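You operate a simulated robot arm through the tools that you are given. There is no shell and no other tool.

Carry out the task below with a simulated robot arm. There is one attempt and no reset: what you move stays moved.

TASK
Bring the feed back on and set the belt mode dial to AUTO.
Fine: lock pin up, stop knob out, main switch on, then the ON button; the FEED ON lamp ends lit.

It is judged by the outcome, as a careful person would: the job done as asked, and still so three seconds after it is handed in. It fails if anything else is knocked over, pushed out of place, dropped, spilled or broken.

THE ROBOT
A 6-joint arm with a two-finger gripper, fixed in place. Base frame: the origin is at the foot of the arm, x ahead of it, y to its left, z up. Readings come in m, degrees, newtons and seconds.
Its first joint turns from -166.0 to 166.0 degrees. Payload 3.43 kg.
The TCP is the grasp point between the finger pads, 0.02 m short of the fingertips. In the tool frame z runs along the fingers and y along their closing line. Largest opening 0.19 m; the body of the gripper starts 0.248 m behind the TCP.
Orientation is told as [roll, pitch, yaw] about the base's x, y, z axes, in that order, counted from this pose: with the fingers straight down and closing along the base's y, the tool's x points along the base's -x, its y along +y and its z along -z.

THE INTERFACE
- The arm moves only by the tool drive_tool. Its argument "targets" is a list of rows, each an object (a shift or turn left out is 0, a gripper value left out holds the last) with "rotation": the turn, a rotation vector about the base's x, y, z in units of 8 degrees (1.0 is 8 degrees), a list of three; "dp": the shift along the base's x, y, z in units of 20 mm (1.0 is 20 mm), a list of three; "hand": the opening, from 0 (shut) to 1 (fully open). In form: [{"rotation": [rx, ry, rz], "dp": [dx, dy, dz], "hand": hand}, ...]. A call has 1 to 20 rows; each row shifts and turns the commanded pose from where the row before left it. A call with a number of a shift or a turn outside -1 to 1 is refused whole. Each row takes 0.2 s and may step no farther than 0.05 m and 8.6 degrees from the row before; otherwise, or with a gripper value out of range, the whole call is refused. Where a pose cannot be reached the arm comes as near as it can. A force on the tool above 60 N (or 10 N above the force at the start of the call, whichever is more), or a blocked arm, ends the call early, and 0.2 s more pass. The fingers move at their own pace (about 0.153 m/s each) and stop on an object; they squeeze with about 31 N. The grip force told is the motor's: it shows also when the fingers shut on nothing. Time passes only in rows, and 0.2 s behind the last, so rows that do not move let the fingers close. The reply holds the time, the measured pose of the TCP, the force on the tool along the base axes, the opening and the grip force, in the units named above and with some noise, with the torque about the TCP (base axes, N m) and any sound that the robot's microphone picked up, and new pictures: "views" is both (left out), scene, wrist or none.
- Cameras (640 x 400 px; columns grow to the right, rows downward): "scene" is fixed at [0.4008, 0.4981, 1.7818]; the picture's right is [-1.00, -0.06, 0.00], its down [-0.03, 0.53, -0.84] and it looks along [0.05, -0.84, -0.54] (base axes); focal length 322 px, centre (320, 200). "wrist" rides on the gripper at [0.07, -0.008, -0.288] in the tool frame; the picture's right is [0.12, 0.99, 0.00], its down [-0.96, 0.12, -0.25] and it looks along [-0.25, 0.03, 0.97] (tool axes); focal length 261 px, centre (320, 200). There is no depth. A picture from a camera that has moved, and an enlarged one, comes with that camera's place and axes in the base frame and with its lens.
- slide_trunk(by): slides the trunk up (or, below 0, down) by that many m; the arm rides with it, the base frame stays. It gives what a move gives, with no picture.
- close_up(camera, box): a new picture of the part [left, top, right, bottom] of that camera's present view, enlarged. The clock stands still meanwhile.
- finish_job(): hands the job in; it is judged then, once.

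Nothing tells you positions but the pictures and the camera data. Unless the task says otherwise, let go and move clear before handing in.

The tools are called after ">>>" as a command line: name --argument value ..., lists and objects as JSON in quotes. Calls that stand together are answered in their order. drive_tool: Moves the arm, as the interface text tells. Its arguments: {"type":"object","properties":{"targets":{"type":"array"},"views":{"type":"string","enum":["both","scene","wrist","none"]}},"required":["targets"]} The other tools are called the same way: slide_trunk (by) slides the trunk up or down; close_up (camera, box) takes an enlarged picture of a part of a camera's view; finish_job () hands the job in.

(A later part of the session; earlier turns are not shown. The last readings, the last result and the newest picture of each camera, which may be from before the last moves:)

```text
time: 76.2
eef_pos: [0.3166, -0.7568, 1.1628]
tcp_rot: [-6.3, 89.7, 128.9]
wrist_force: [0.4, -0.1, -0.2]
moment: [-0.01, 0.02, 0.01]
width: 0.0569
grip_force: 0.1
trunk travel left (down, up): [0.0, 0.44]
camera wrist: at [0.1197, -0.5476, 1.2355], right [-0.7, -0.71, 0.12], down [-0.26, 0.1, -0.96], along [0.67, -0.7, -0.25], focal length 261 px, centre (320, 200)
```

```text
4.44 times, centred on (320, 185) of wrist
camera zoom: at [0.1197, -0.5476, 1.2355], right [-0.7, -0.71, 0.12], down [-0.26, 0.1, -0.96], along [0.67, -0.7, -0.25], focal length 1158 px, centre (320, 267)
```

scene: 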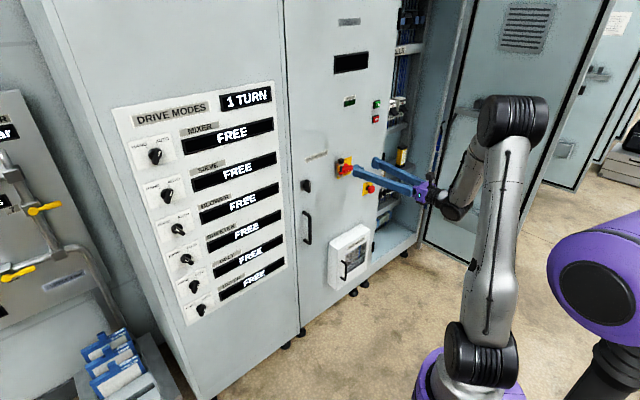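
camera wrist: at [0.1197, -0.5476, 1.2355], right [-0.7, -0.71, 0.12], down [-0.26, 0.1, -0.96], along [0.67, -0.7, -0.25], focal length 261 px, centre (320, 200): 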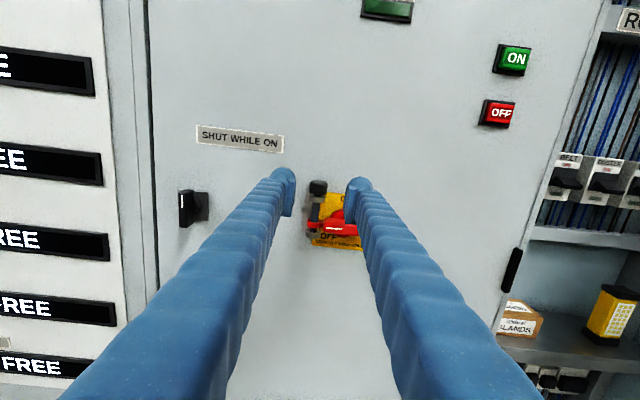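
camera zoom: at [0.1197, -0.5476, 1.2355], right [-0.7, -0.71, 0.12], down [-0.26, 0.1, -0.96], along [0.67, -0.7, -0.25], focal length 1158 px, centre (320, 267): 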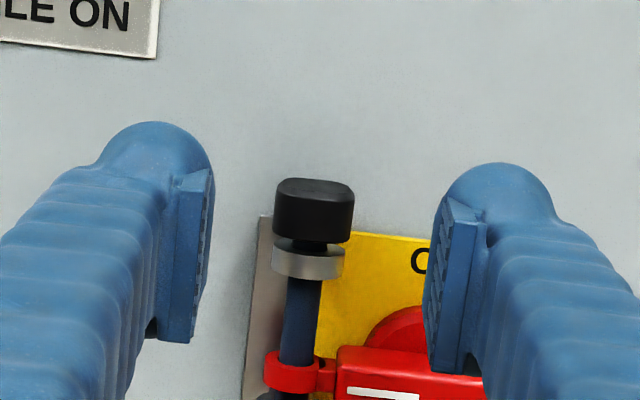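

The cap is centred to within about 2 mm, and the fingers' lower edge is level with the cap's underside. I'll advance and check for contact.

>>> drive_tool --targets '[{"dp": [0.54, -0.44, 0.1]}, {"dp": [0.49, -0.49, 0]}, {"dp": [0.49, -0.49, 0]}, {"dp": [0.49, -0.49, 0]}, {"dp": [0.3, -0.3, 0]}, {}]' --views "none"

>>> close_up --camera "wrist" --box '[275, 140, 365, 230]'

>>> close_up --camera "scene" --box '[325, 140, 385, 200]'

```text
time: 77.6
eef_pos: [0.3646, -0.8001, 1.1653]
tcp_rot: [-5.8, 89.6, 129.6]
wrist_force: [-0.2, -0.1, -0.5]
moment: [0.02, 0.02, 0.03]
width: 0.0571
grip_force: 0.1
trunk travel left (down, up): [0.0, 0.44]
```

```text
4.44 times, centred on (320, 185) of wrist
camera zoom: at [0.1652, -0.5905, 1.238], right [-0.7, -0.71, 0.12], down [-0.26, 0.1, -0.96], along [0.67, -0.7, -0.25], focal length 1158 px, centre (320, 267)
```

zoom: 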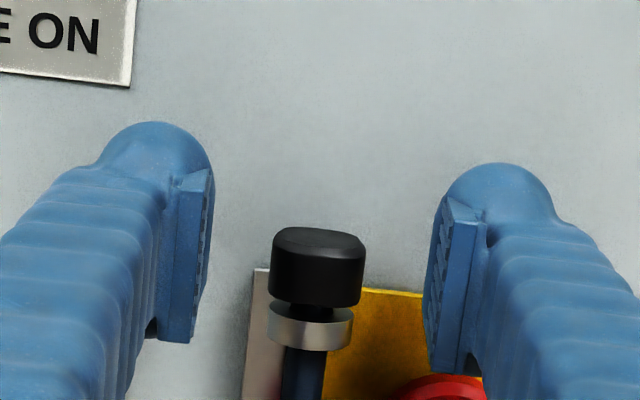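

```text
6.67 times, centred on (355, 170) of scene
camera zoom: at [0.4008, 0.4981, 1.7818], right [-1.0, -0.06, 0.0], down [-0.03, 0.53, -0.84], along [0.05, -0.84, -0.54], focal length 2148 px, centre (87, 400)
```

zoom: 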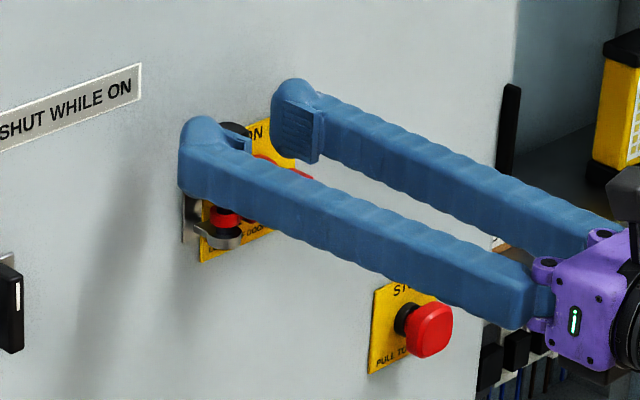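

The cap sits centred between the pads with the bracket just below them. I'll advance the last 18 mm and close on the cap.

>>> drive_tool --targets '[{"dp": [0.33, -0.33, 0]}, {"dp": [0.33, -0.33, 0]}, {}, {"hand": 0.0}, {}, {}]' --views "none"

>>> close_up --camera "wrist" --box '[275, 140, 365, 230]'

>>> close_up --camera "scene" --box '[325, 140, 385, 200]'

```text
time: 79.0
eef_pos: [0.3776, -0.8122, 1.1654]
tcp_rot: [-3.8, 89.6, 131.5]
wrist_force: [0.1, -0.6, 1.6]
moment: [0.01, 0.03, 0.01]
width: 0.0241
grip_force: 45.0
trunk travel left (down, up): [0.0, 0.44]
```

```text
4.44 times, centred on (320, 185) of wrist
camera zoom: at [0.1785, -0.6038, 1.2381], right [-0.7, -0.71, 0.12], down [-0.26, 0.1, -0.96], along [0.67, -0.7, -0.25], focal length 1158 px, centre (320, 267)
```

zoom: 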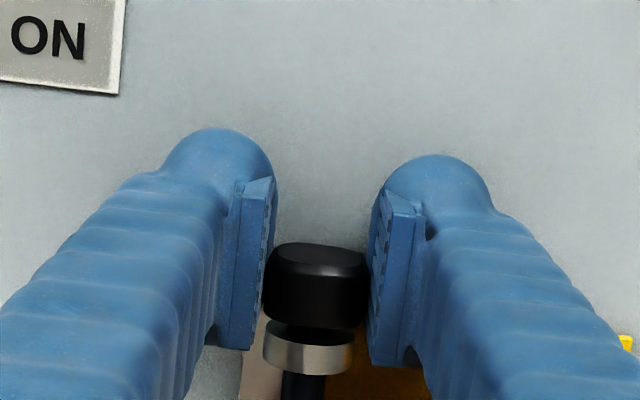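

```text
6.67 times, centred on (355, 170) of scene
camera zoom: at [0.4008, 0.4981, 1.7818], right [-1.0, -0.06, 0.0], down [-0.03, 0.53, -0.84], along [0.05, -0.84, -0.54], focal length 2148 px, centre (87, 400)
```

zoom: 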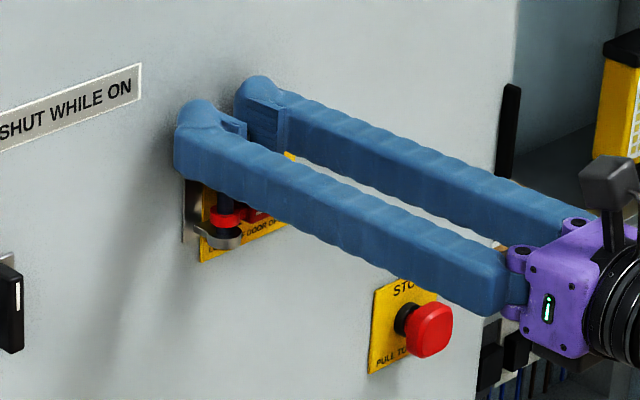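

The cap is gripped at 24 mm. I'll lift it straight up and watch the force.

>>> drive_tool --targets '[{"dp": [0, 0, 0.3]}, {"dp": [0, 0, 0.4]}, {"dp": [0, 0, 0.4]}, {"dp": [0, 0, 0.4]}, {}]' --views "none"

>>> close_up --camera "wrist" --box '[275, 140, 365, 260]'

>>> close_up --camera "scene" --box '[325, 140, 385, 200]'

```text
time: 80.2
eef_pos: [0.3762, -0.8121, 1.1947]
tcp_rot: [-3.2, 89.6, 132.1]
wrist_force: [1.7, 2.7, -1.5]
moment: [0.01, -0.01, -0.02]
width: 0.0243
grip_force: 45.1
trunk travel left (down, up): [0.0, 0.44]
```

```text
3.33 times, centred on (320, 200) of wrist
camera zoom: at [0.1782, -0.6036, 1.2674], right [-0.7, -0.71, 0.12], down [-0.26, 0.1, -0.96], along [0.67, -0.7, -0.25], focal length 869 px, centre (320, 200)
```

zoom: 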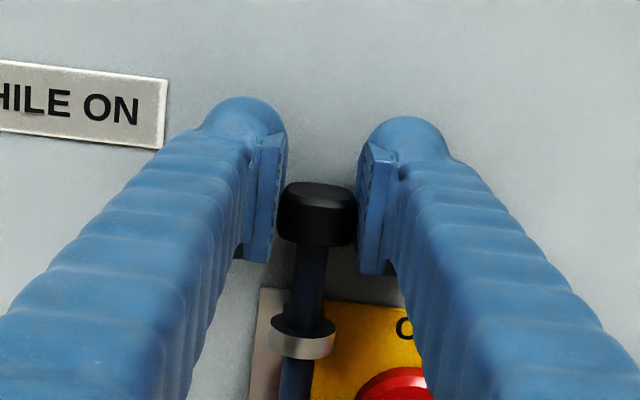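

```text
6.67 times, centred on (355, 170) of scene
camera zoom: at [0.4008, 0.4981, 1.7818], right [-1.0, -0.06, 0.0], down [-0.03, 0.53, -0.84], along [0.05, -0.84, -0.54], focal length 2148 px, centre (87, 400)
```

zoom: 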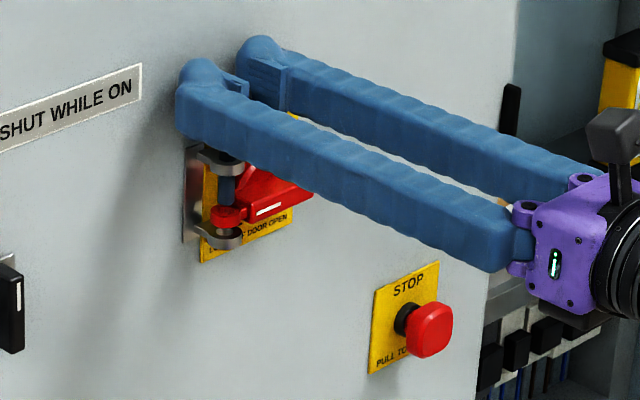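

The pin has risen 30 mm with little force, but its lower end is still in the ring. I'll keep lifting.

>>> drive_tool --targets '[{"dp": [0, 0, 0.3]}, {"dp": [0, 0, 0.3]}, {"dp": [0, 0, 0.3]}, {"dp": [0, 0, 0.3]}, {}]' --views "none"

>>> close_up --camera "scene" --box '[325, 140, 385, 200]'

>>> close_up --camera "wrist" --box '[275, 140, 365, 260]'

```text
time: 81.4
eef_pos: [0.3773, -0.8117, 1.2176]
tcp_rot: [-6.1, 89.6, 129.2]
wrist_force: [0.9, 0.4, -4.9]
moment: [0.0, -0.02, -0.02]
width: 0.0243
grip_force: 45.1
trunk travel left (down, up): [0.0, 0.44]
```

```text
6.67 times, centred on (355, 170) of scene
camera zoom: at [0.4008, 0.4981, 1.7818], right [-1.0, -0.06, 0.0], down [-0.03, 0.53, -0.84], along [0.05, -0.84, -0.54], focal length 2148 px, centre (87, 400)
```

zoom: 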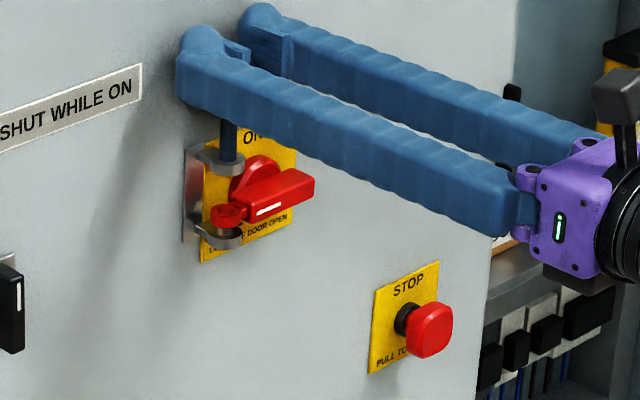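

```text
3.33 times, centred on (320, 200) of wrist
camera zoom: at [0.1784, -0.6037, 1.2906], right [-0.7, -0.71, 0.12], down [-0.26, 0.1, -0.96], along [0.67, -0.7, -0.25], focal length 869 px, centre (320, 200)
```

zoom: 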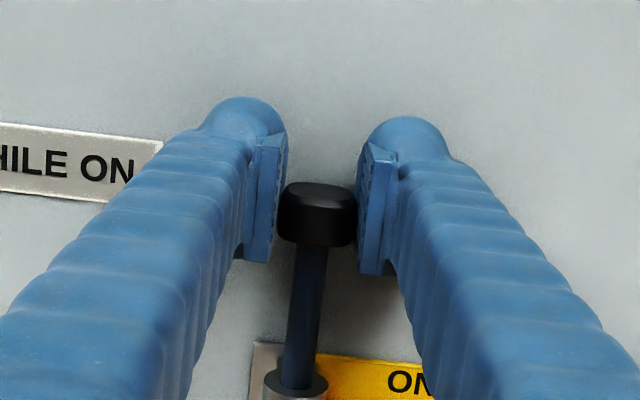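

The pin has risen 52 mm and its lower end looks clear of the handle's ring, with a slight resistance that suggests it's at the end of travel. I'll open the fingers to see whether it stays up.

>>> drive_tool --targets '[{"hand": 0.2}, {}, {}, {}]' --views "none"

>>> close_up --camera "scene" --box '[325, 140, 385, 200]'

>>> close_up --camera "wrist" --box '[275, 140, 365, 260]'

```text
time: 82.4
eef_pos: [0.3765, -0.8126, 1.2188]
tcp_rot: [-5.2, 89.5, 130.2]
wrist_force: [-0.8, 1.6, -0.7]
moment: [0.0, 0.02, 0.0]
width: 0.038
grip_force: 0.2
trunk travel left (down, up): [0.0, 0.44]
```

```text
6.67 times, centred on (355, 170) of scene
camera zoom: at [0.4008, 0.4981, 1.7818], right [-1.0, -0.06, 0.0], down [-0.03, 0.53, -0.84], along [0.05, -0.84, -0.54], focal length 2148 px, centre (87, 400)
```

zoom: 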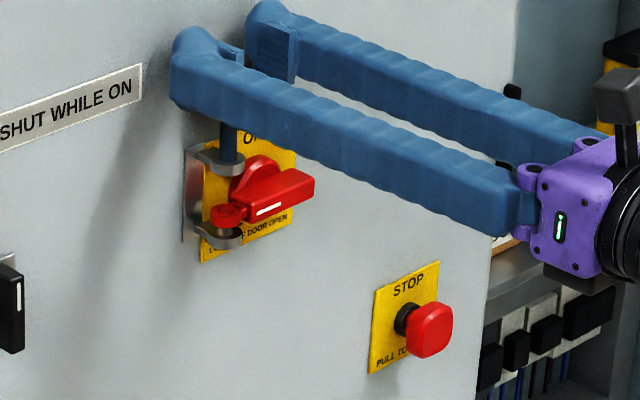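

```text
3.33 times, centred on (320, 200) of wrist
camera zoom: at [0.178, -0.6035, 1.291], right [-0.7, -0.71, 0.12], down [-0.26, 0.1, -0.96], along [0.67, -0.7, -0.25], focal length 869 px, centre (320, 200)
```

zoom: 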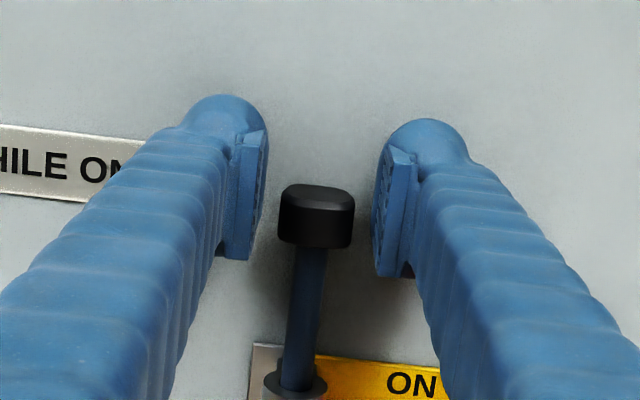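

The pin stays up on its own. I'll back away and look at it from in front.

>>> drive_tool --targets '[{"hand": 0.3}, {"dp": [-0.6, 0.6, 0]}, {"dp": [-0.6, 0.6, 0]}, {"dp": [-0.6, 0.6, 0]}, {"dp": [-0.6, 0.6, 0]}, {"dp": [-0.6, 0.6, 0]}, {"dp": [-0.6, 0.6, 0]}, {"dp": [-0.5, -0.5, -0.5]}, {"dp": [-0.5, -0.5, -0.5]}, {}]' --views "wrist"

>>> close_up --camera "wrist" --box '[275, 160, 365, 260]'

>>> close_up --camera "scene" --box '[325, 140, 385, 200]'

```text
time: 84.6
eef_pos: [0.2855, -0.7606, 1.1988]
tcp_rot: [-9.6, 89.6, 125.9]
wrist_force: [-0.1, -0.3, 0.1]
moment: [-0.05, -0.01, 0.03]
width: 0.0571
grip_force: 0.0
trunk travel left (down, up): [0.0, 0.44]
camera wrist: at [0.0864, -0.5517, 1.271], right [-0.7, -0.71, 0.12], down [-0.26, 0.1, -0.96], along [0.67, -0.7, -0.25], focal length 261 px, centre (320, 200)
```

wrist: 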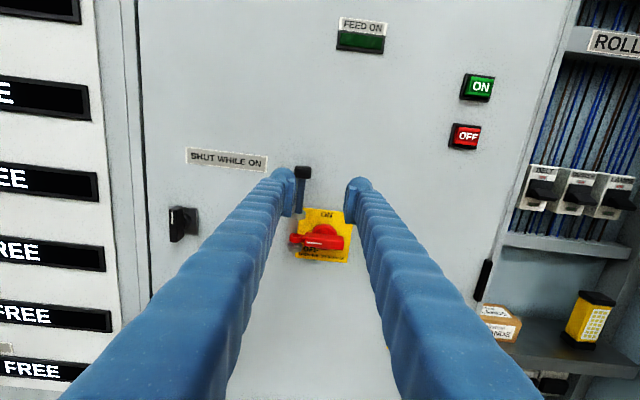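

```text
4.00 times, centred on (320, 210) of wrist
camera zoom: at [0.0864, -0.5517, 1.271], right [-0.7, -0.71, 0.12], down [-0.26, 0.1, -0.96], along [0.67, -0.7, -0.25], focal length 1043 px, centre (320, 160)
```

zoom: 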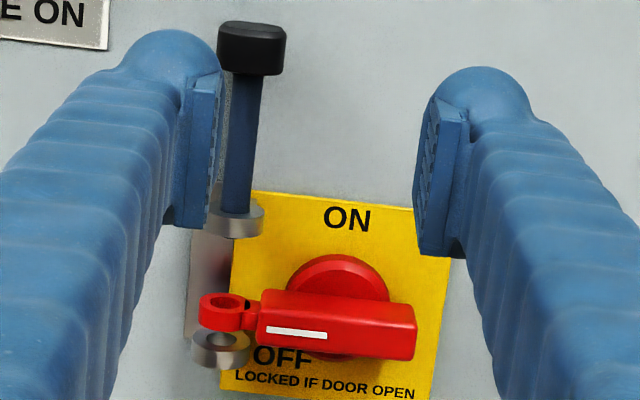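

```text
6.67 times, centred on (355, 170) of scene
camera zoom: at [0.4008, 0.4981, 1.7818], right [-1.0, -0.06, 0.0], down [-0.03, 0.53, -0.84], along [0.05, -0.84, -0.54], focal length 2148 px, centre (87, 400)
```

zoom: 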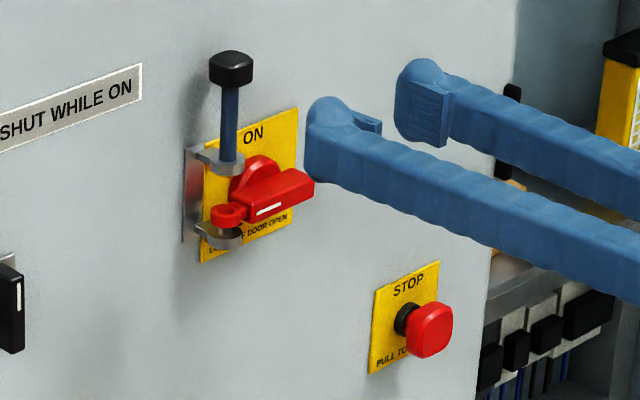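

The pin is up and the ring is free. Next is the stop knob, so I'll move right and down to stand off in front of it.

>>> drive_tool --targets '[{"dp": [-0.45, -0.55, -0.97], "hand": 0.42}, {"dp": [-0.45, -0.55, -0.97]}, {"dp": [-0.45, -0.55, -0.97]}, {"dp": [-0.45, -0.55, -0.97]}, {"dp": [-0.45, -0.55, -0.97]}, {"dp": [-0.45, -0.55, -0.97]}, {"dp": [-0.45, -0.55, -0.97]}, {"dp": [-0.45, -0.55, -0.97]}, {"dp": [-0.45, -0.55, -0.97]}, {"dp": [-0.45, -0.55, -0.97]}, {"dp": [-0.45, -0.55, -0.97]}, {"dp": [-0.45, -0.55, -0.97]}, {"dp": [-0.45, -0.55, -0.97]}, {"dp": [-0.45, -0.55, -0.97]}, {"dp": [-0.45, -0.55, -0.97]}, {}]' --views "both"

>>> close_up --camera "wrist" --box '[270, 140, 370, 230]'

```text
time: 88.0
eef_pos: [0.1503, -0.9247, 0.9055]
tcp_rot: [-8.8, 89.6, 126.6]
wrist_force: [-0.1, -0.1, 0.1]
moment: [-0.04, 0.02, -0.02]
width: 0.0796
grip_force: 0.1
trunk travel left (down, up): [0.0, 0.44]
camera wrist: at [-0.048, -0.7163, 0.9789], right [-0.7, -0.71, 0.12], down [-0.26, 0.1, -0.96], along [0.67, -0.7, -0.25], focal length 261 px, centre (320, 200)
```

scene: 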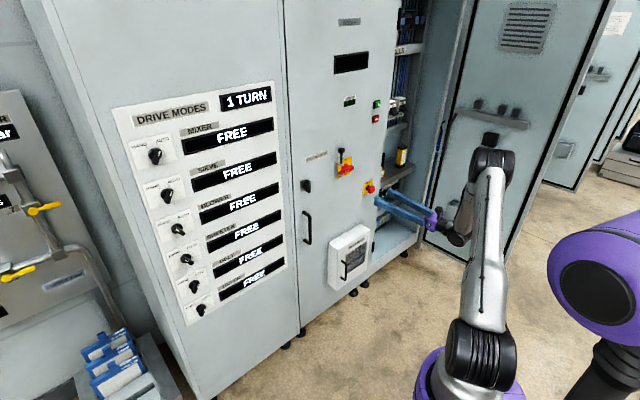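
wrist: 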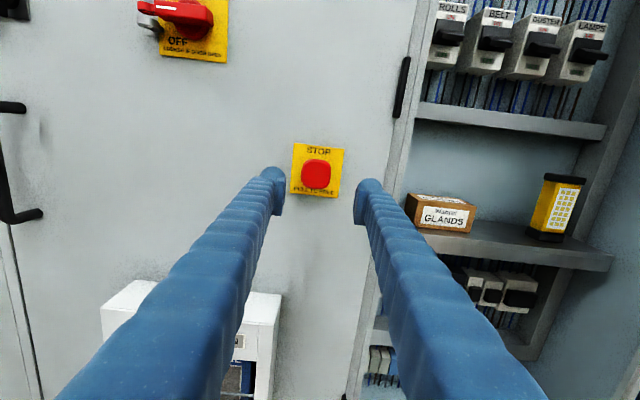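

```text
4.44 times, centred on (320, 185) of wrist
camera zoom: at [-0.048, -0.7163, 0.9789], right [-0.7, -0.71, 0.12], down [-0.26, 0.1, -0.96], along [0.67, -0.7, -0.25], focal length 1158 px, centre (320, 267)
```

zoom: 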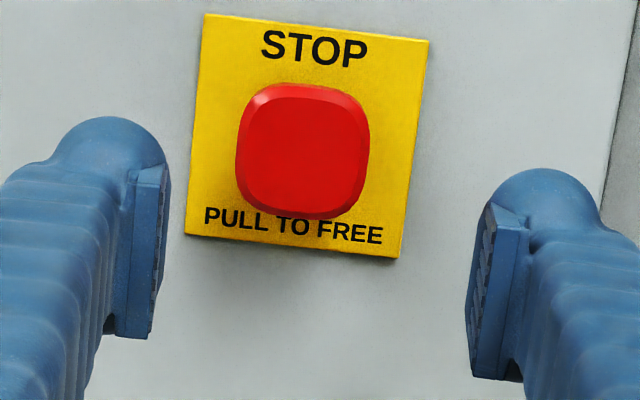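

The knob plate reads "PULL TO FREE", and the mushroom is about 7 mm left of and 12 mm above the tool axis. I'll correct that and advance part of the way.

>>> drive_tool --targets '[{"dp": [0.24, 0.24, 0.57]}, {"dp": [0.49, -0.49, 0]}, {"dp": [0.49, -0.49, 0]}, {"dp": [0.49, -0.49, 0]}, {"dp": [0.49, -0.49, 0]}, {}]' --views "none"

>>> close_up --camera "wrist" --box '[270, 140, 370, 230]'

>>> close_up --camera "scene" --box '[335, 160, 405, 220]'

```text
time: 89.4
eef_pos: [0.1931, -0.9612, 0.9188]
tcp_rot: [-7.0, 89.5, 128.4]
wrist_force: [-0.2, 0.0, -0.2]
moment: [-0.01, 0.03, 0.0]
width: 0.0796
grip_force: 0.1
trunk travel left (down, up): [0.0, 0.44]
```

```text
4.44 times, centred on (320, 185) of wrist
camera zoom: at [-0.0048, -0.752, 0.9909], right [-0.7, -0.71, 0.12], down [-0.26, 0.1, -0.96], along [0.67, -0.7, -0.25], focal length 1158 px, centre (320, 267)
```

zoom: 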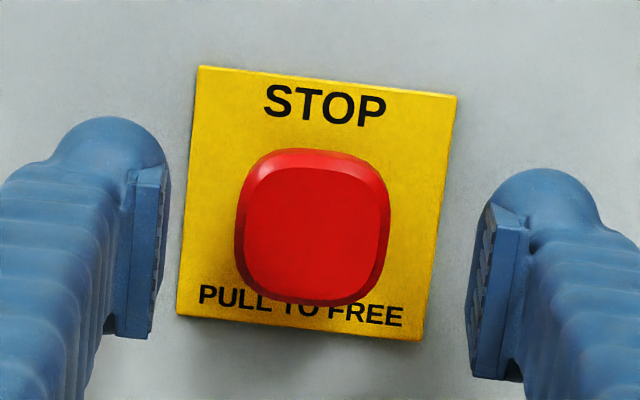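

```text
6.67 times, centred on (370, 190) of scene
camera zoom: at [0.4008, 0.4981, 1.7818], right [-1.0, -0.06, 0.0], down [-0.03, 0.53, -0.84], along [0.05, -0.84, -0.54], focal length 2148 px, centre (-13, 267)
```

zoom: 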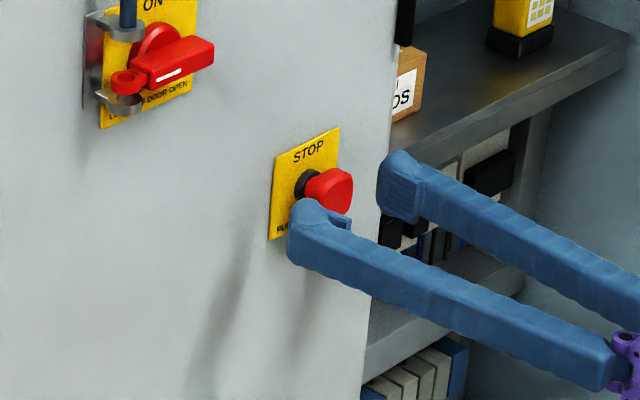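

The knob is centred between the pads. I'll advance 30 mm and close on it.

>>> drive_tool --targets '[{"dp": [0.38, -0.32, 0]}, {"dp": [0.35, -0.35, 0]}, {"dp": [0.33, -0.33, 0]}, {}, {"hand": 0.0}, {}, {}]' --views "none"

>>> close_up --camera "wrist" --box '[270, 140, 370, 230]'

>>> close_up --camera "scene" --box '[335, 160, 405, 220]'

```text
time: 91.0
eef_pos: [0.216, -0.9782, 0.9192]
tcp_rot: [-4.9, 89.7, 130.5]
wrist_force: [5.2, -2.2, -0.4]
moment: [0.0, -0.05, 0.08]
width: 0.0383
grip_force: 45.2
trunk travel left (down, up): [0.0, 0.44]
```

```text
4.44 times, centred on (320, 185) of wrist
camera zoom: at [0.0169, -0.7705, 0.9914], right [-0.7, -0.71, 0.12], down [-0.26, 0.1, -0.96], along [0.67, -0.7, -0.25], focal length 1158 px, centre (320, 267)
```

zoom: 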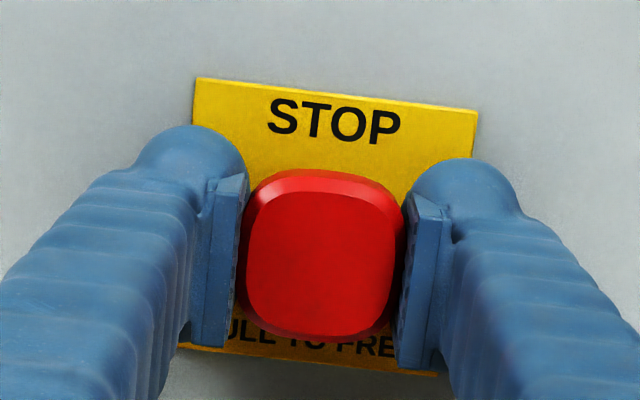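

```text
6.67 times, centred on (370, 190) of scene
camera zoom: at [0.4008, 0.4981, 1.7818], right [-1.0, -0.06, 0.0], down [-0.03, 0.53, -0.84], along [0.05, -0.84, -0.54], focal length 2148 px, centre (-13, 267)
```

zoom: 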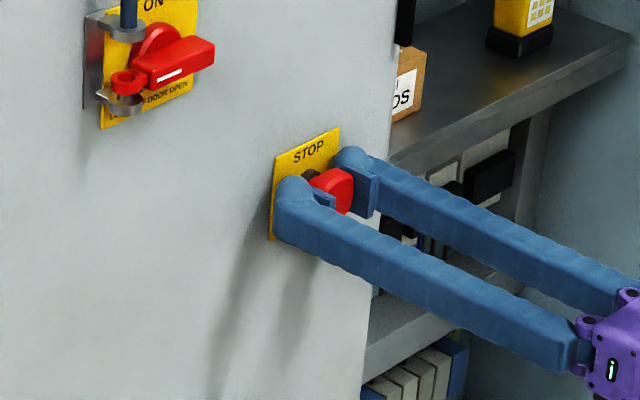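

The knob is gripped at 38 mm. I'll pull it straight out in small steps.

>>> drive_tool --targets '[{"dp": [-0.14, 0.14, 0]}, {"dp": [-0.14, 0.14, 0]}, {"dp": [-0.14, 0.14, 0]}, {}]' --views "none"

>>> close_up --camera "scene" --box '[335, 160, 405, 220]'

```text
time: 91.9
eef_pos: [0.2105, -0.9732, 0.9187]
tcp_rot: [9.6, 89.6, 145.1]
wrist_force: [17.3, -30.4, -9.7]
moment: [0.02, 0.08, 0.1]
width: 0.0388
grip_force: 45.1
trunk travel left (down, up): [0.0, 0.44]
stopped in row 4: the force on the tool passed its limit at 65 N (the readings are from after the stop); the commanded pose is now the measured one
```

```text
6.67 times, centred on (370, 190) of scene
camera zoom: at [0.4008, 0.4981, 1.7818], right [-1.0, -0.06, 0.0], down [-0.03, 0.53, -0.84], along [0.05, -0.84, -0.54], focal length 2148 px, centre (-13, 267)
```

zoom: 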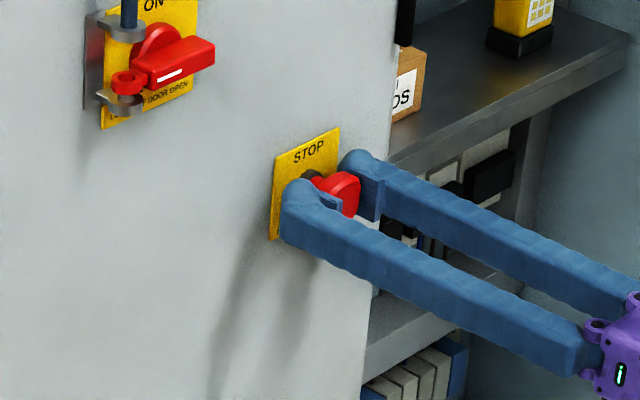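

The knob came out about 7-8 mm and then the force rose, so it may be at its outer stop. I'll open the fingers and look at it.

>>> drive_tool --targets '[{"hand": 0.42}, {}, {}]' --views "none"

>>> close_up --camera "scene" --box '[335, 160, 405, 220]'

>>> close_up --camera "wrist" --box '[270, 140, 370, 230]'

```text
time: 92.7
eef_pos: [0.2086, -0.972, 0.9211]
tcp_rot: [20.4, 89.8, 155.6]
wrist_force: [0.5, 0.8, -0.2]
moment: [-0.03, 0.0, 0.05]
width: 0.0801
grip_force: 0.1
trunk travel left (down, up): [0.0, 0.44]
```

```text
6.67 times, centred on (370, 190) of scene
camera zoom: at [0.4008, 0.4981, 1.7818], right [-1.0, -0.06, 0.0], down [-0.03, 0.53, -0.84], along [0.05, -0.84, -0.54], focal length 2148 px, centre (-13, 267)
```

zoom: 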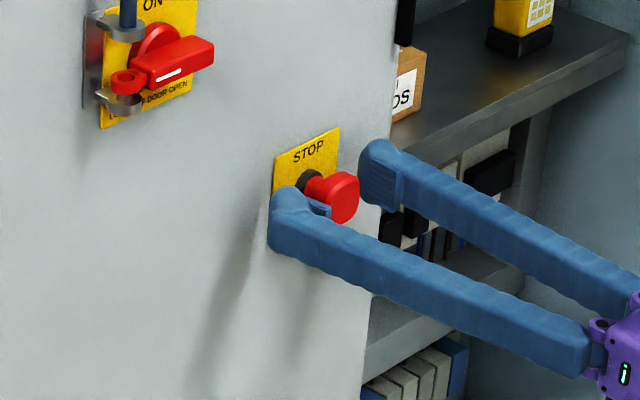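

```text
4.44 times, centred on (320, 185) of wrist
camera zoom: at [0.0096, -0.7634, 0.9934], right [-0.7, -0.71, 0.12], down [-0.26, 0.09, -0.96], along [0.67, -0.7, -0.25], focal length 1158 px, centre (320, 267)
```

zoom: 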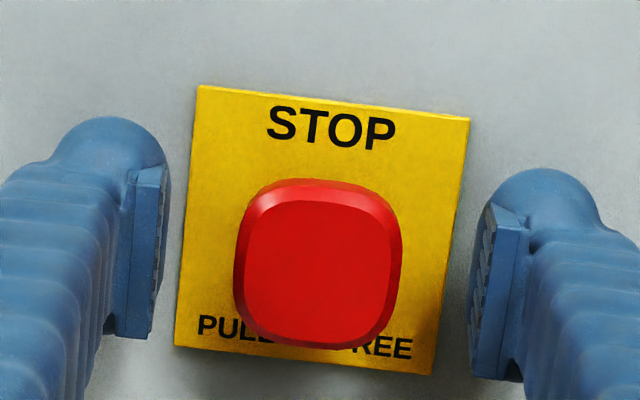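

The knob is out and stays out, with its red neck now showing. I'll retreat, then move over to the main switch while rolling the tool 90 degrees so the fingers close vertically on the handle bar.

>>> drive_tool --targets '[{"dp": [-0.5, 0.5, 0]}, {"dp": [-0.7, 0.7, 0]}, {"dp": [-0.7, 0.7, 0]}, {"dp": [-0.7, 0.7, 0]}, {"dp": [-0.7, 0.7, 0]}, {"dp": [-0.2, 0.2, 0]}, {}]' --views "wrist"

>>> close_up --camera "wrist" --box '[270, 140, 370, 230]'

```text
time: 94.3
eef_pos: [0.1375, -0.9019, 0.922]
tcp_rot: [26.2, 89.8, 161.5]
wrist_force: [0.5, 0.5, 0.7]
moment: [0.03, 0.0, 0.0]
width: 0.0799
grip_force: 0.2
trunk travel left (down, up): [0.0, 0.44]
camera wrist: at [-0.0605, -0.6939, 0.9936], right [-0.7, -0.71, 0.12], down [-0.26, 0.09, -0.96], along [0.67, -0.7, -0.25], focal length 261 px, centre (320, 200)
```

wrist: 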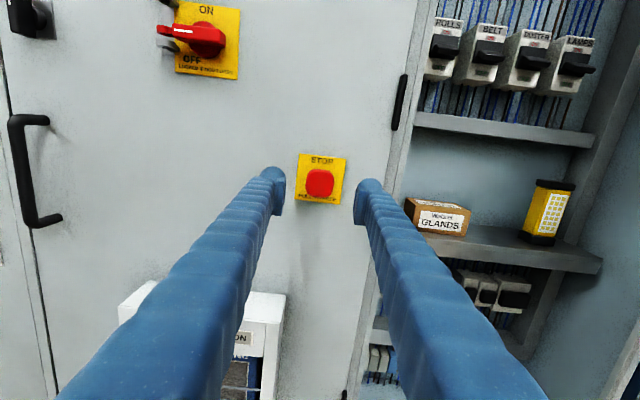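

```text
4.44 times, centred on (320, 185) of wrist
camera zoom: at [-0.0605, -0.6939, 0.9936], right [-0.7, -0.71, 0.12], down [-0.26, 0.09, -0.96], along [0.67, -0.7, -0.25], focal length 1158 px, centre (320, 267)
```

zoom: 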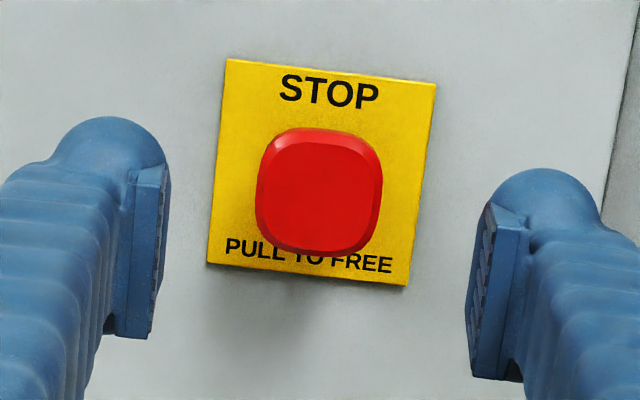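

The stop knob is clearly out. I'll move over to the main switch, rolling the tool 90 degrees on the way.

>>> drive_tool --targets '[{"dp": [0.49, 0.49, 0.755], "rotation": [-0.663, 0.663, 0]}, {"dp": [0.49, 0.49, 0.755], "rotation": [-0.663, 0.663, 0]}, {"dp": [0.49, 0.49, 0.755], "rotation": [-0.663, 0.663, 0]}, {"dp": [0.49, 0.49, 0.755], "rotation": [-0.663, 0.663, 0]}, {"dp": [0.49, 0.49, 0.755], "rotation": [-0.663, 0.663, 0]}, {"dp": [0.49, 0.49, 0.755], "rotation": [-0.663, 0.663, 0]}, {"dp": [0.49, 0.49, 0.755], "rotation": [-0.663, 0.663, 0]}, {"dp": [0.49, 0.49, 0.755], "rotation": [-0.663, 0.663, 0]}, {"dp": [0.49, 0.49, 0.755], "rotation": [-0.663, 0.663, 0]}, {"dp": [0.49, 0.49, 0.755], "rotation": [-0.663, 0.663, 0]}, {"dp": [0.49, 0.49, 0.755], "rotation": [-0.663, 0.663, 0]}, {"dp": [0.49, 0.49, 0.755], "rotation": [-0.663, 0.663, 0], "hand": 0.32}, {}]' --views "both"

>>> close_up --camera "wrist" --box '[270, 140, 370, 230]'

```text
time: 97.1
eef_pos: [0.1374, -1.0881, 1.4377]
tcp_rot: [83.5, 4.5, -136.3]
wrist_force: [-22.6, -16.9, 1.2]
moment: [-0.34, 1.2, 0.03]
width: 0.0598
grip_force: 0.0
out of reach, approached as far as the arm can: row 1, 2, 3, 4, 5, 6, 7, 8, 9, 10, 11, 12
trunk travel left (down, up): [0.0, 0.44]
camera wrist: at [-0.0116, -0.8329, 1.4687], right [0.11, -0.05, 0.99], down [-0.86, -0.5, 0.07], along [0.49, -0.86, -0.1], focal length 261 px, centre (320, 200)
```

scene: 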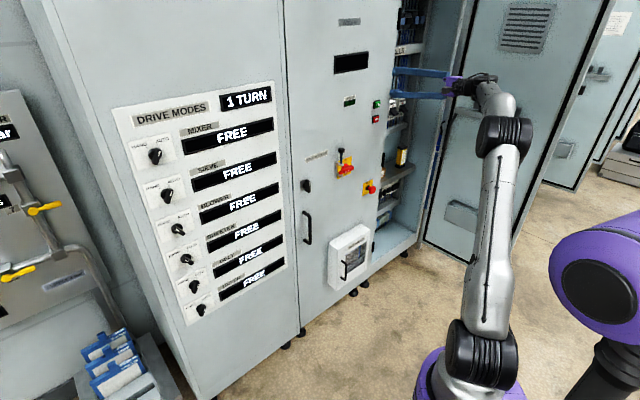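
wrist: 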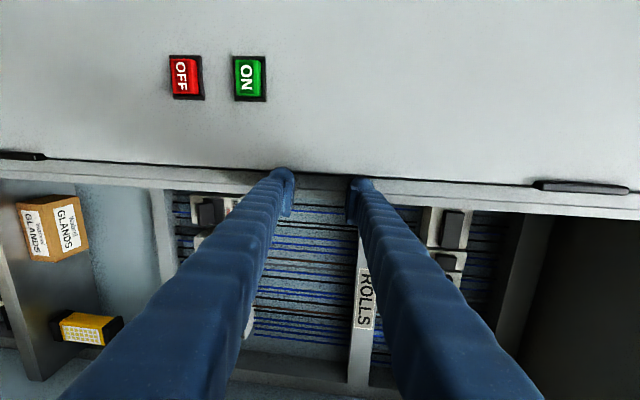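

```text
4.44 times, centred on (320, 185) of wrist
camera zoom: at [-0.0116, -0.8329, 1.4687], right [0.11, -0.05, 0.99], down [-0.86, -0.5, 0.07], along [0.49, -0.86, -0.1], focal length 1158 px, centre (320, 267)
```

zoom: 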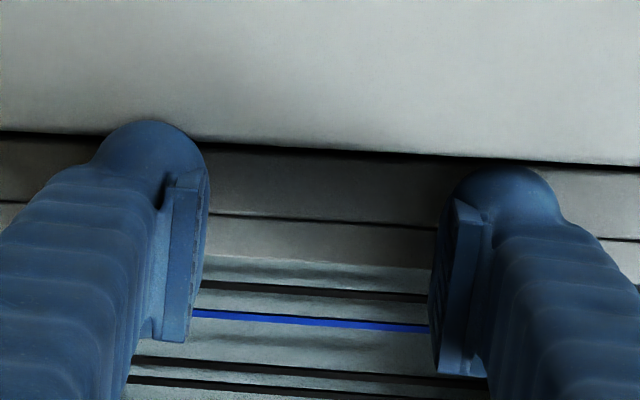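

That went wrong: negative roll isn't available on this side, so the arm wandered. The fingers are now at the edge of the open cabinet, pressing on the door edge with about 28 N. I'll ease off sideways first, then retreat straight out while rolling back the other way.

>>> drive_tool --targets '[{"dp": [-0.15, -0.15, 0]}, {"dp": [-0.4, 0.4, 0]}, {"dp": [-0.5, 0.5, 0], "rotation": [0.2, -0.2, 0]}, {}]' --views "both"

```text
time: 98.1
eef_pos: [0.123, -1.0795, 1.451]
tcp_rot: [84.9, 6.1, -136.4]
wrist_force: [-0.5, -0.2, -0.1]
moment: [0.01, 0.04, -0.01]
width: 0.061
grip_force: 0.1
out of reach, approached as far as the arm can: row 1, 2
trunk travel left (down, up): [0.0, 0.44]
camera wrist: at [-0.0278, -0.8239, 1.4755], right [0.07, -0.05, 1.0], down [-0.87, -0.5, 0.04], along [0.49, -0.86, -0.08], focal length 261 px, centre (320, 200)
```

scene: 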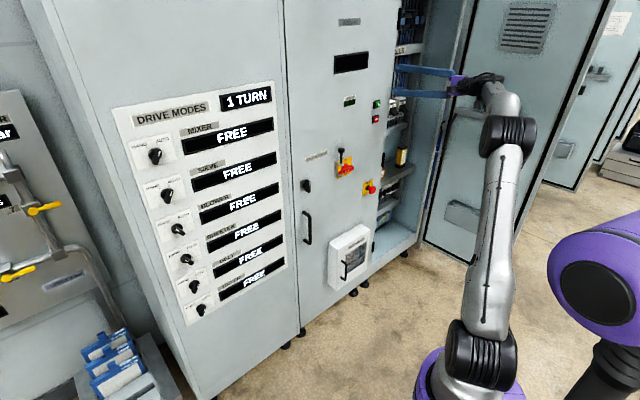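
wrist: 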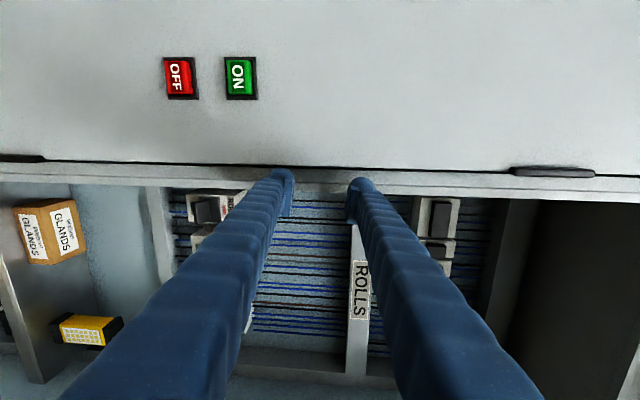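

The contact has cleared and nothing looks disturbed. I'll keep retreating while rolling in the positive direction.

>>> drive_tool --targets '[{"dp": [-0.4, 0.4, 0], "rotation": [0.4, -0.4, 0]}, {"dp": [-0.4, 0.4, 0], "rotation": [0.4, -0.4, 0]}, {"dp": [-0.4, 0.4, 0], "rotation": [0.4, -0.4, 0]}, {"dp": [-0.4, 0.4, 0], "rotation": [0.4, -0.4, 0]}, {"dp": [-0.4, 0.4, 0], "rotation": [0.4, -0.4, 0]}, {"dp": [-0.4, 0.4, 0], "rotation": [0.4, -0.4, 0]}, {}]' --views "both"

```text
time: 99.7
eef_pos: [0.0734, -1.0316, 1.4499]
tcp_rot: [84.1, 33.1, -136.6]
wrist_force: [-0.5, -0.5, -0.4]
moment: [-0.02, 0.01, 0.0]
width: 0.0608
grip_force: 0.1
trunk travel left (down, up): [0.0, 0.44]
camera wrist: at [-0.0894, -0.7905, 1.5074], right [-0.25, -0.38, 0.89], down [-0.8, -0.44, -0.41], along [0.54, -0.82, -0.19], focal length 261 px, centre (320, 200)
```

scene: 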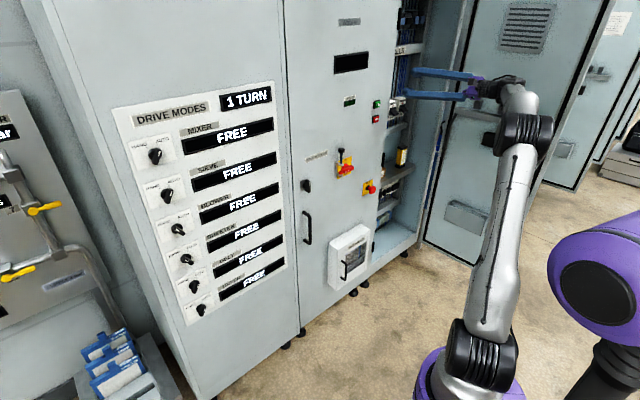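
wrist: 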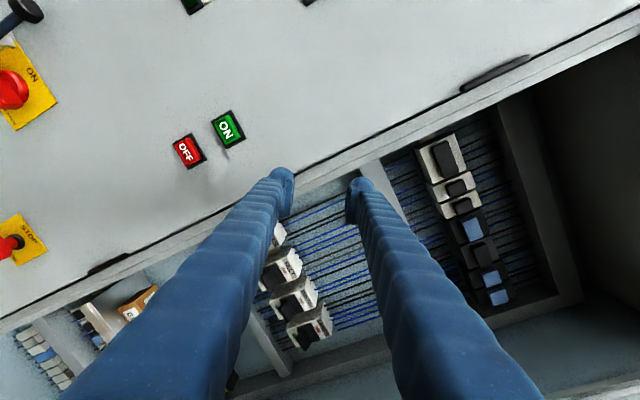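

I'm well clear now with no limits reported. I'll keep rolling in the positive direction while moving back toward the main switch.

>>> drive_tool --targets '[{"dp": [-0.3, 0.5, -0.5], "rotation": [0.663, -0.663, 0]}, {"dp": [-0.2, 0.6, -0.5], "rotation": [0.663, -0.663, 0]}, {"dp": [0, 0.7, -0.6], "rotation": [0.663, -0.663, 0]}, {"dp": [0.1, 0.7, -0.7], "rotation": [0.663, -0.663, 0]}, {"dp": [0.2, 0.6, -0.8], "rotation": [0.663, -0.663, 0]}, {"dp": [0.3, 0.5, -0.8], "rotation": [0.663, -0.663, 0]}, {"dp": [0.4, 0.4, -0.8], "rotation": [0.663, -0.663, 0]}, {"dp": [0.4, 0.4, -0.8], "rotation": [0.663, -0.663, 0]}, {}]' --views "both"

```text
time: 101.7
eef_pos: [0.0905, -0.9437, 1.34]
tcp_rot: [-71.2, 86.5, 68.8]
wrist_force: [-0.4, -0.4, 0.2]
moment: [0.02, 0.0, 0.04]
width: 0.0609
grip_force: 0.0
trunk travel left (down, up): [0.0, 0.44]
camera wrist: at [-0.1254, -0.7562, 1.4174], right [-0.64, -0.77, 0.06], down [-0.24, 0.12, -0.96], along [0.73, -0.63, -0.27], focal length 261 px, centre (320, 200)
```

scene: 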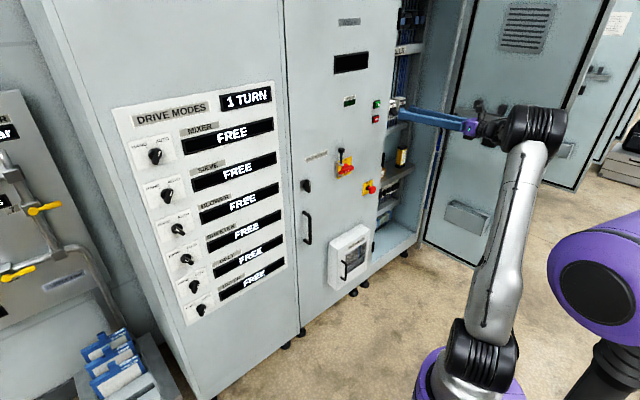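
wrist: 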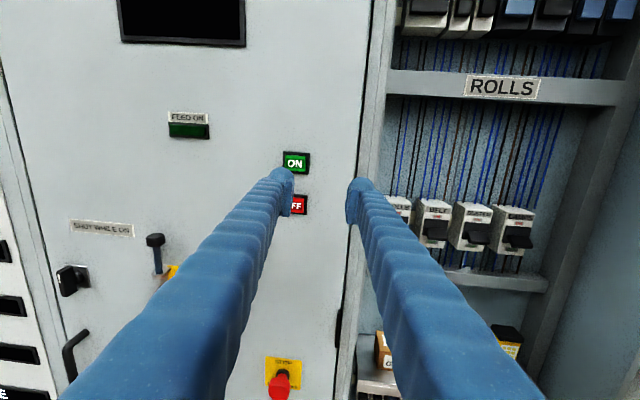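

The tool is upright again at a safe standoff, about 5 degrees off in yaw. I'll square it, then move to the switch while rolling another 87 degrees in the positive direction.

>>> drive_tool --targets '[{"rotation": [-0.11, -0.11, -0.64]}, {"dp": [0.7, 0.7, -0.9], "rotation": [0.641, -0.641, 0]}, {"dp": [0.7, 0.7, -0.9], "rotation": [0.641, -0.641, 0]}, {"dp": [0.7, 0.7, -0.9], "rotation": [0.641, -0.641, 0]}, {"dp": [0.7, 0.7, -0.9], "rotation": [0.641, -0.641, 0]}, {"dp": [0.7, 0.7, -0.9], "rotation": [0.641, -0.641, 0]}, {"dp": [0.7, 0.7, -0.9], "rotation": [0.641, -0.641, 0]}, {}]' --views "both"

```text
time: 103.5
eef_pos: [0.1745, -0.8614, 1.2342]
tcp_rot: [-90.1, 43.3, 44.9]
wrist_force: [0.6, 0.4, -0.3]
moment: [0.03, 0.05, -0.02]
width: 0.0608
grip_force: 0.0
trunk travel left (down, up): [0.0, 0.44]
camera wrist: at [-0.06, -0.6892, 1.2878], right [-0.54, -0.54, -0.64], down [0.27, 0.61, -0.74], along [0.8, -0.57, -0.19], focal length 261 px, centre (320, 200)
```

scene: 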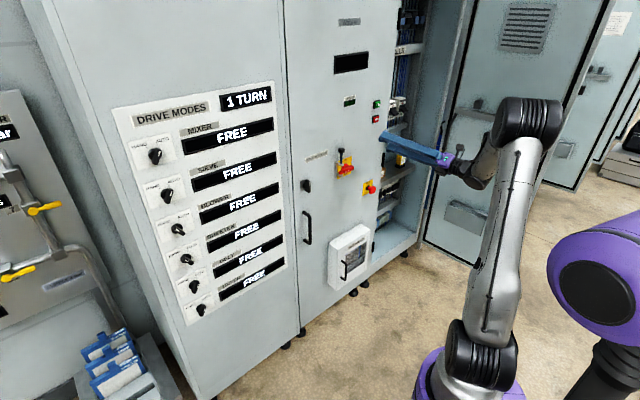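
wrist: 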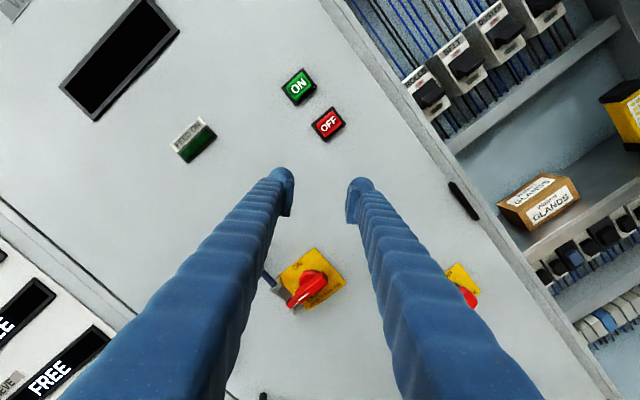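

This is going well with no limits reported. I'll continue the second half.

>>> drive_tool --targets '[{"dp": [0.7, 0.7, -1], "rotation": [0.637, -0.637, 0]}, {"dp": [0.7, 0.7, -1], "rotation": [0.637, -0.637, 0]}, {"dp": [0.7, 0.7, -1], "rotation": [0.637, -0.637, 0]}, {"dp": [0.7, 0.7, -1], "rotation": [0.637, -0.637, 0]}, {"dp": [0.7, 0.7, -1], "rotation": [0.637, -0.637, 0]}, {"dp": [0.7, 0.7, -1], "rotation": [0.637, -0.637, 0]}, {}]' --views "both"

>>> close_up --camera "wrist" --box '[270, 140, 370, 230]'

```text
time: 105.1
eef_pos: [0.2583, -0.7767, 1.11]
tcp_rot: [-90.0, 0.0, 44.9]
wrist_force: [-0.1, 0.8, -0.1]
moment: [-0.01, -0.01, 0.0]
width: 0.0609
grip_force: 0.1
trunk travel left (down, up): [0.0, 0.44]
camera wrist: at [0.0066, -0.6216, 1.1202], right [-0.08, -0.08, -0.99], down [0.51, 0.85, -0.12], along [0.86, -0.51, -0.03], focal length 261 px, centre (320, 200)
```

scene: 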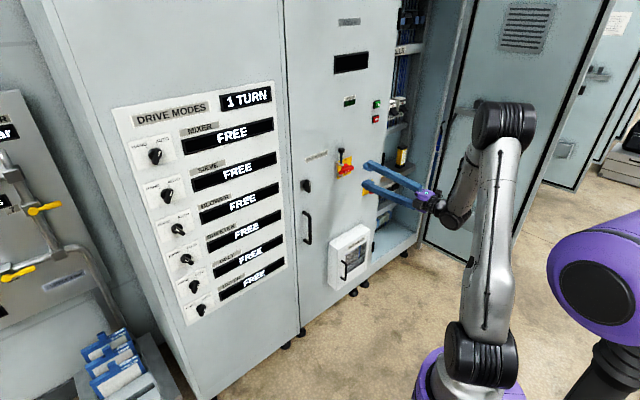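
wrist: 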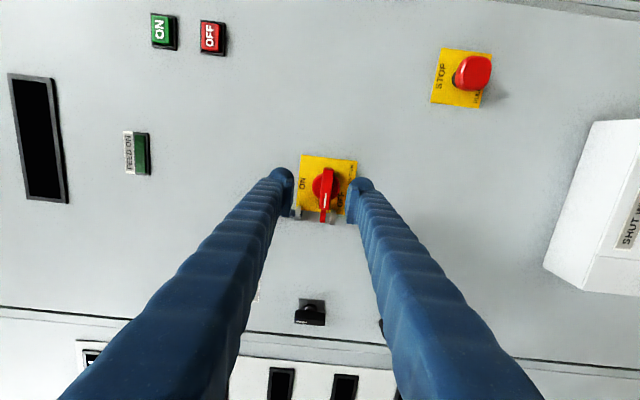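

```text
4.44 times, centred on (320, 185) of wrist
camera zoom: at [0.0066, -0.6216, 1.1202], right [-0.08, -0.08, -0.99], down [0.51, 0.85, -0.12], along [0.86, -0.51, -0.03], focal length 1158 px, centre (320, 267)
```

zoom: 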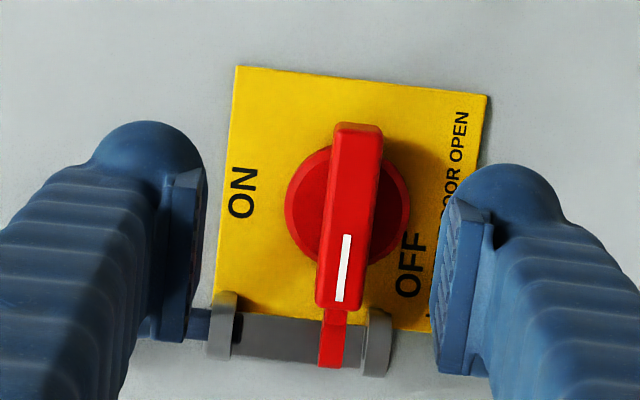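

The tool is now square with the bar between the fingers, and the bar centre is about 12 mm below the tool axis. I'll correct the height and advance part of the way.

>>> drive_tool --targets '[{"dp": [0, 0, -0.585]}, {"dp": [0.7, -0.7, 0]}, {"dp": [0.7, -0.7, 0]}, {"dp": [0.7, -0.7, 0]}, {}]' --views "none"

>>> close_up --camera "wrist" --box '[270, 140, 370, 230]'

>>> close_up --camera "scene" --box '[325, 140, 385, 200]'

```text
time: 106.3
eef_pos: [0.3032, -0.8185, 1.1]
tcp_rot: [-90.0, 0.2, 44.8]
wrist_force: [-0.4, 0.4, 1.1]
moment: [-0.04, -0.03, 0.02]
width: 0.0607
grip_force: 0.0
trunk travel left (down, up): [0.0, 0.44]
```

```text
4.44 times, centred on (320, 185) of wrist
camera zoom: at [0.0497, -0.6638, 1.1085], right [-0.09, -0.08, -0.99], down [0.51, 0.85, -0.12], along [0.86, -0.51, -0.03], focal length 1158 px, centre (320, 267)
```

zoom: 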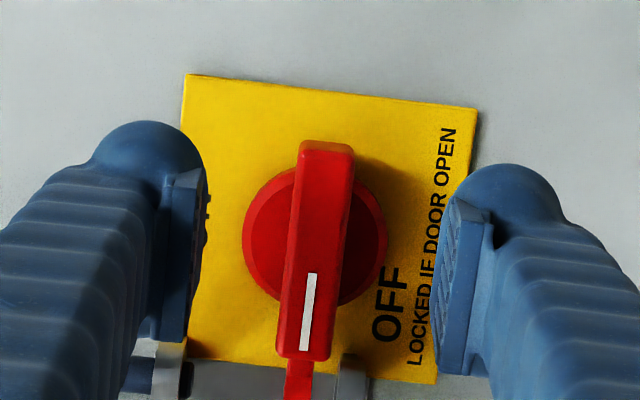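

```text
6.67 times, centred on (355, 170) of scene
camera zoom: at [0.4008, 0.4981, 1.7818], right [-1.0, -0.06, 0.0], down [-0.03, 0.53, -0.84], along [0.05, -0.84, -0.54], focal length 2148 px, centre (87, 400)
```

zoom: 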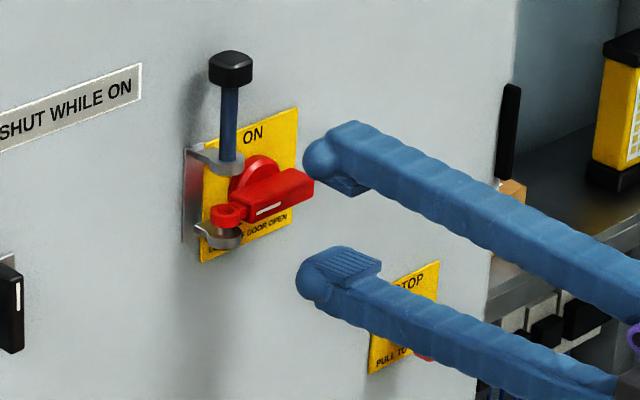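

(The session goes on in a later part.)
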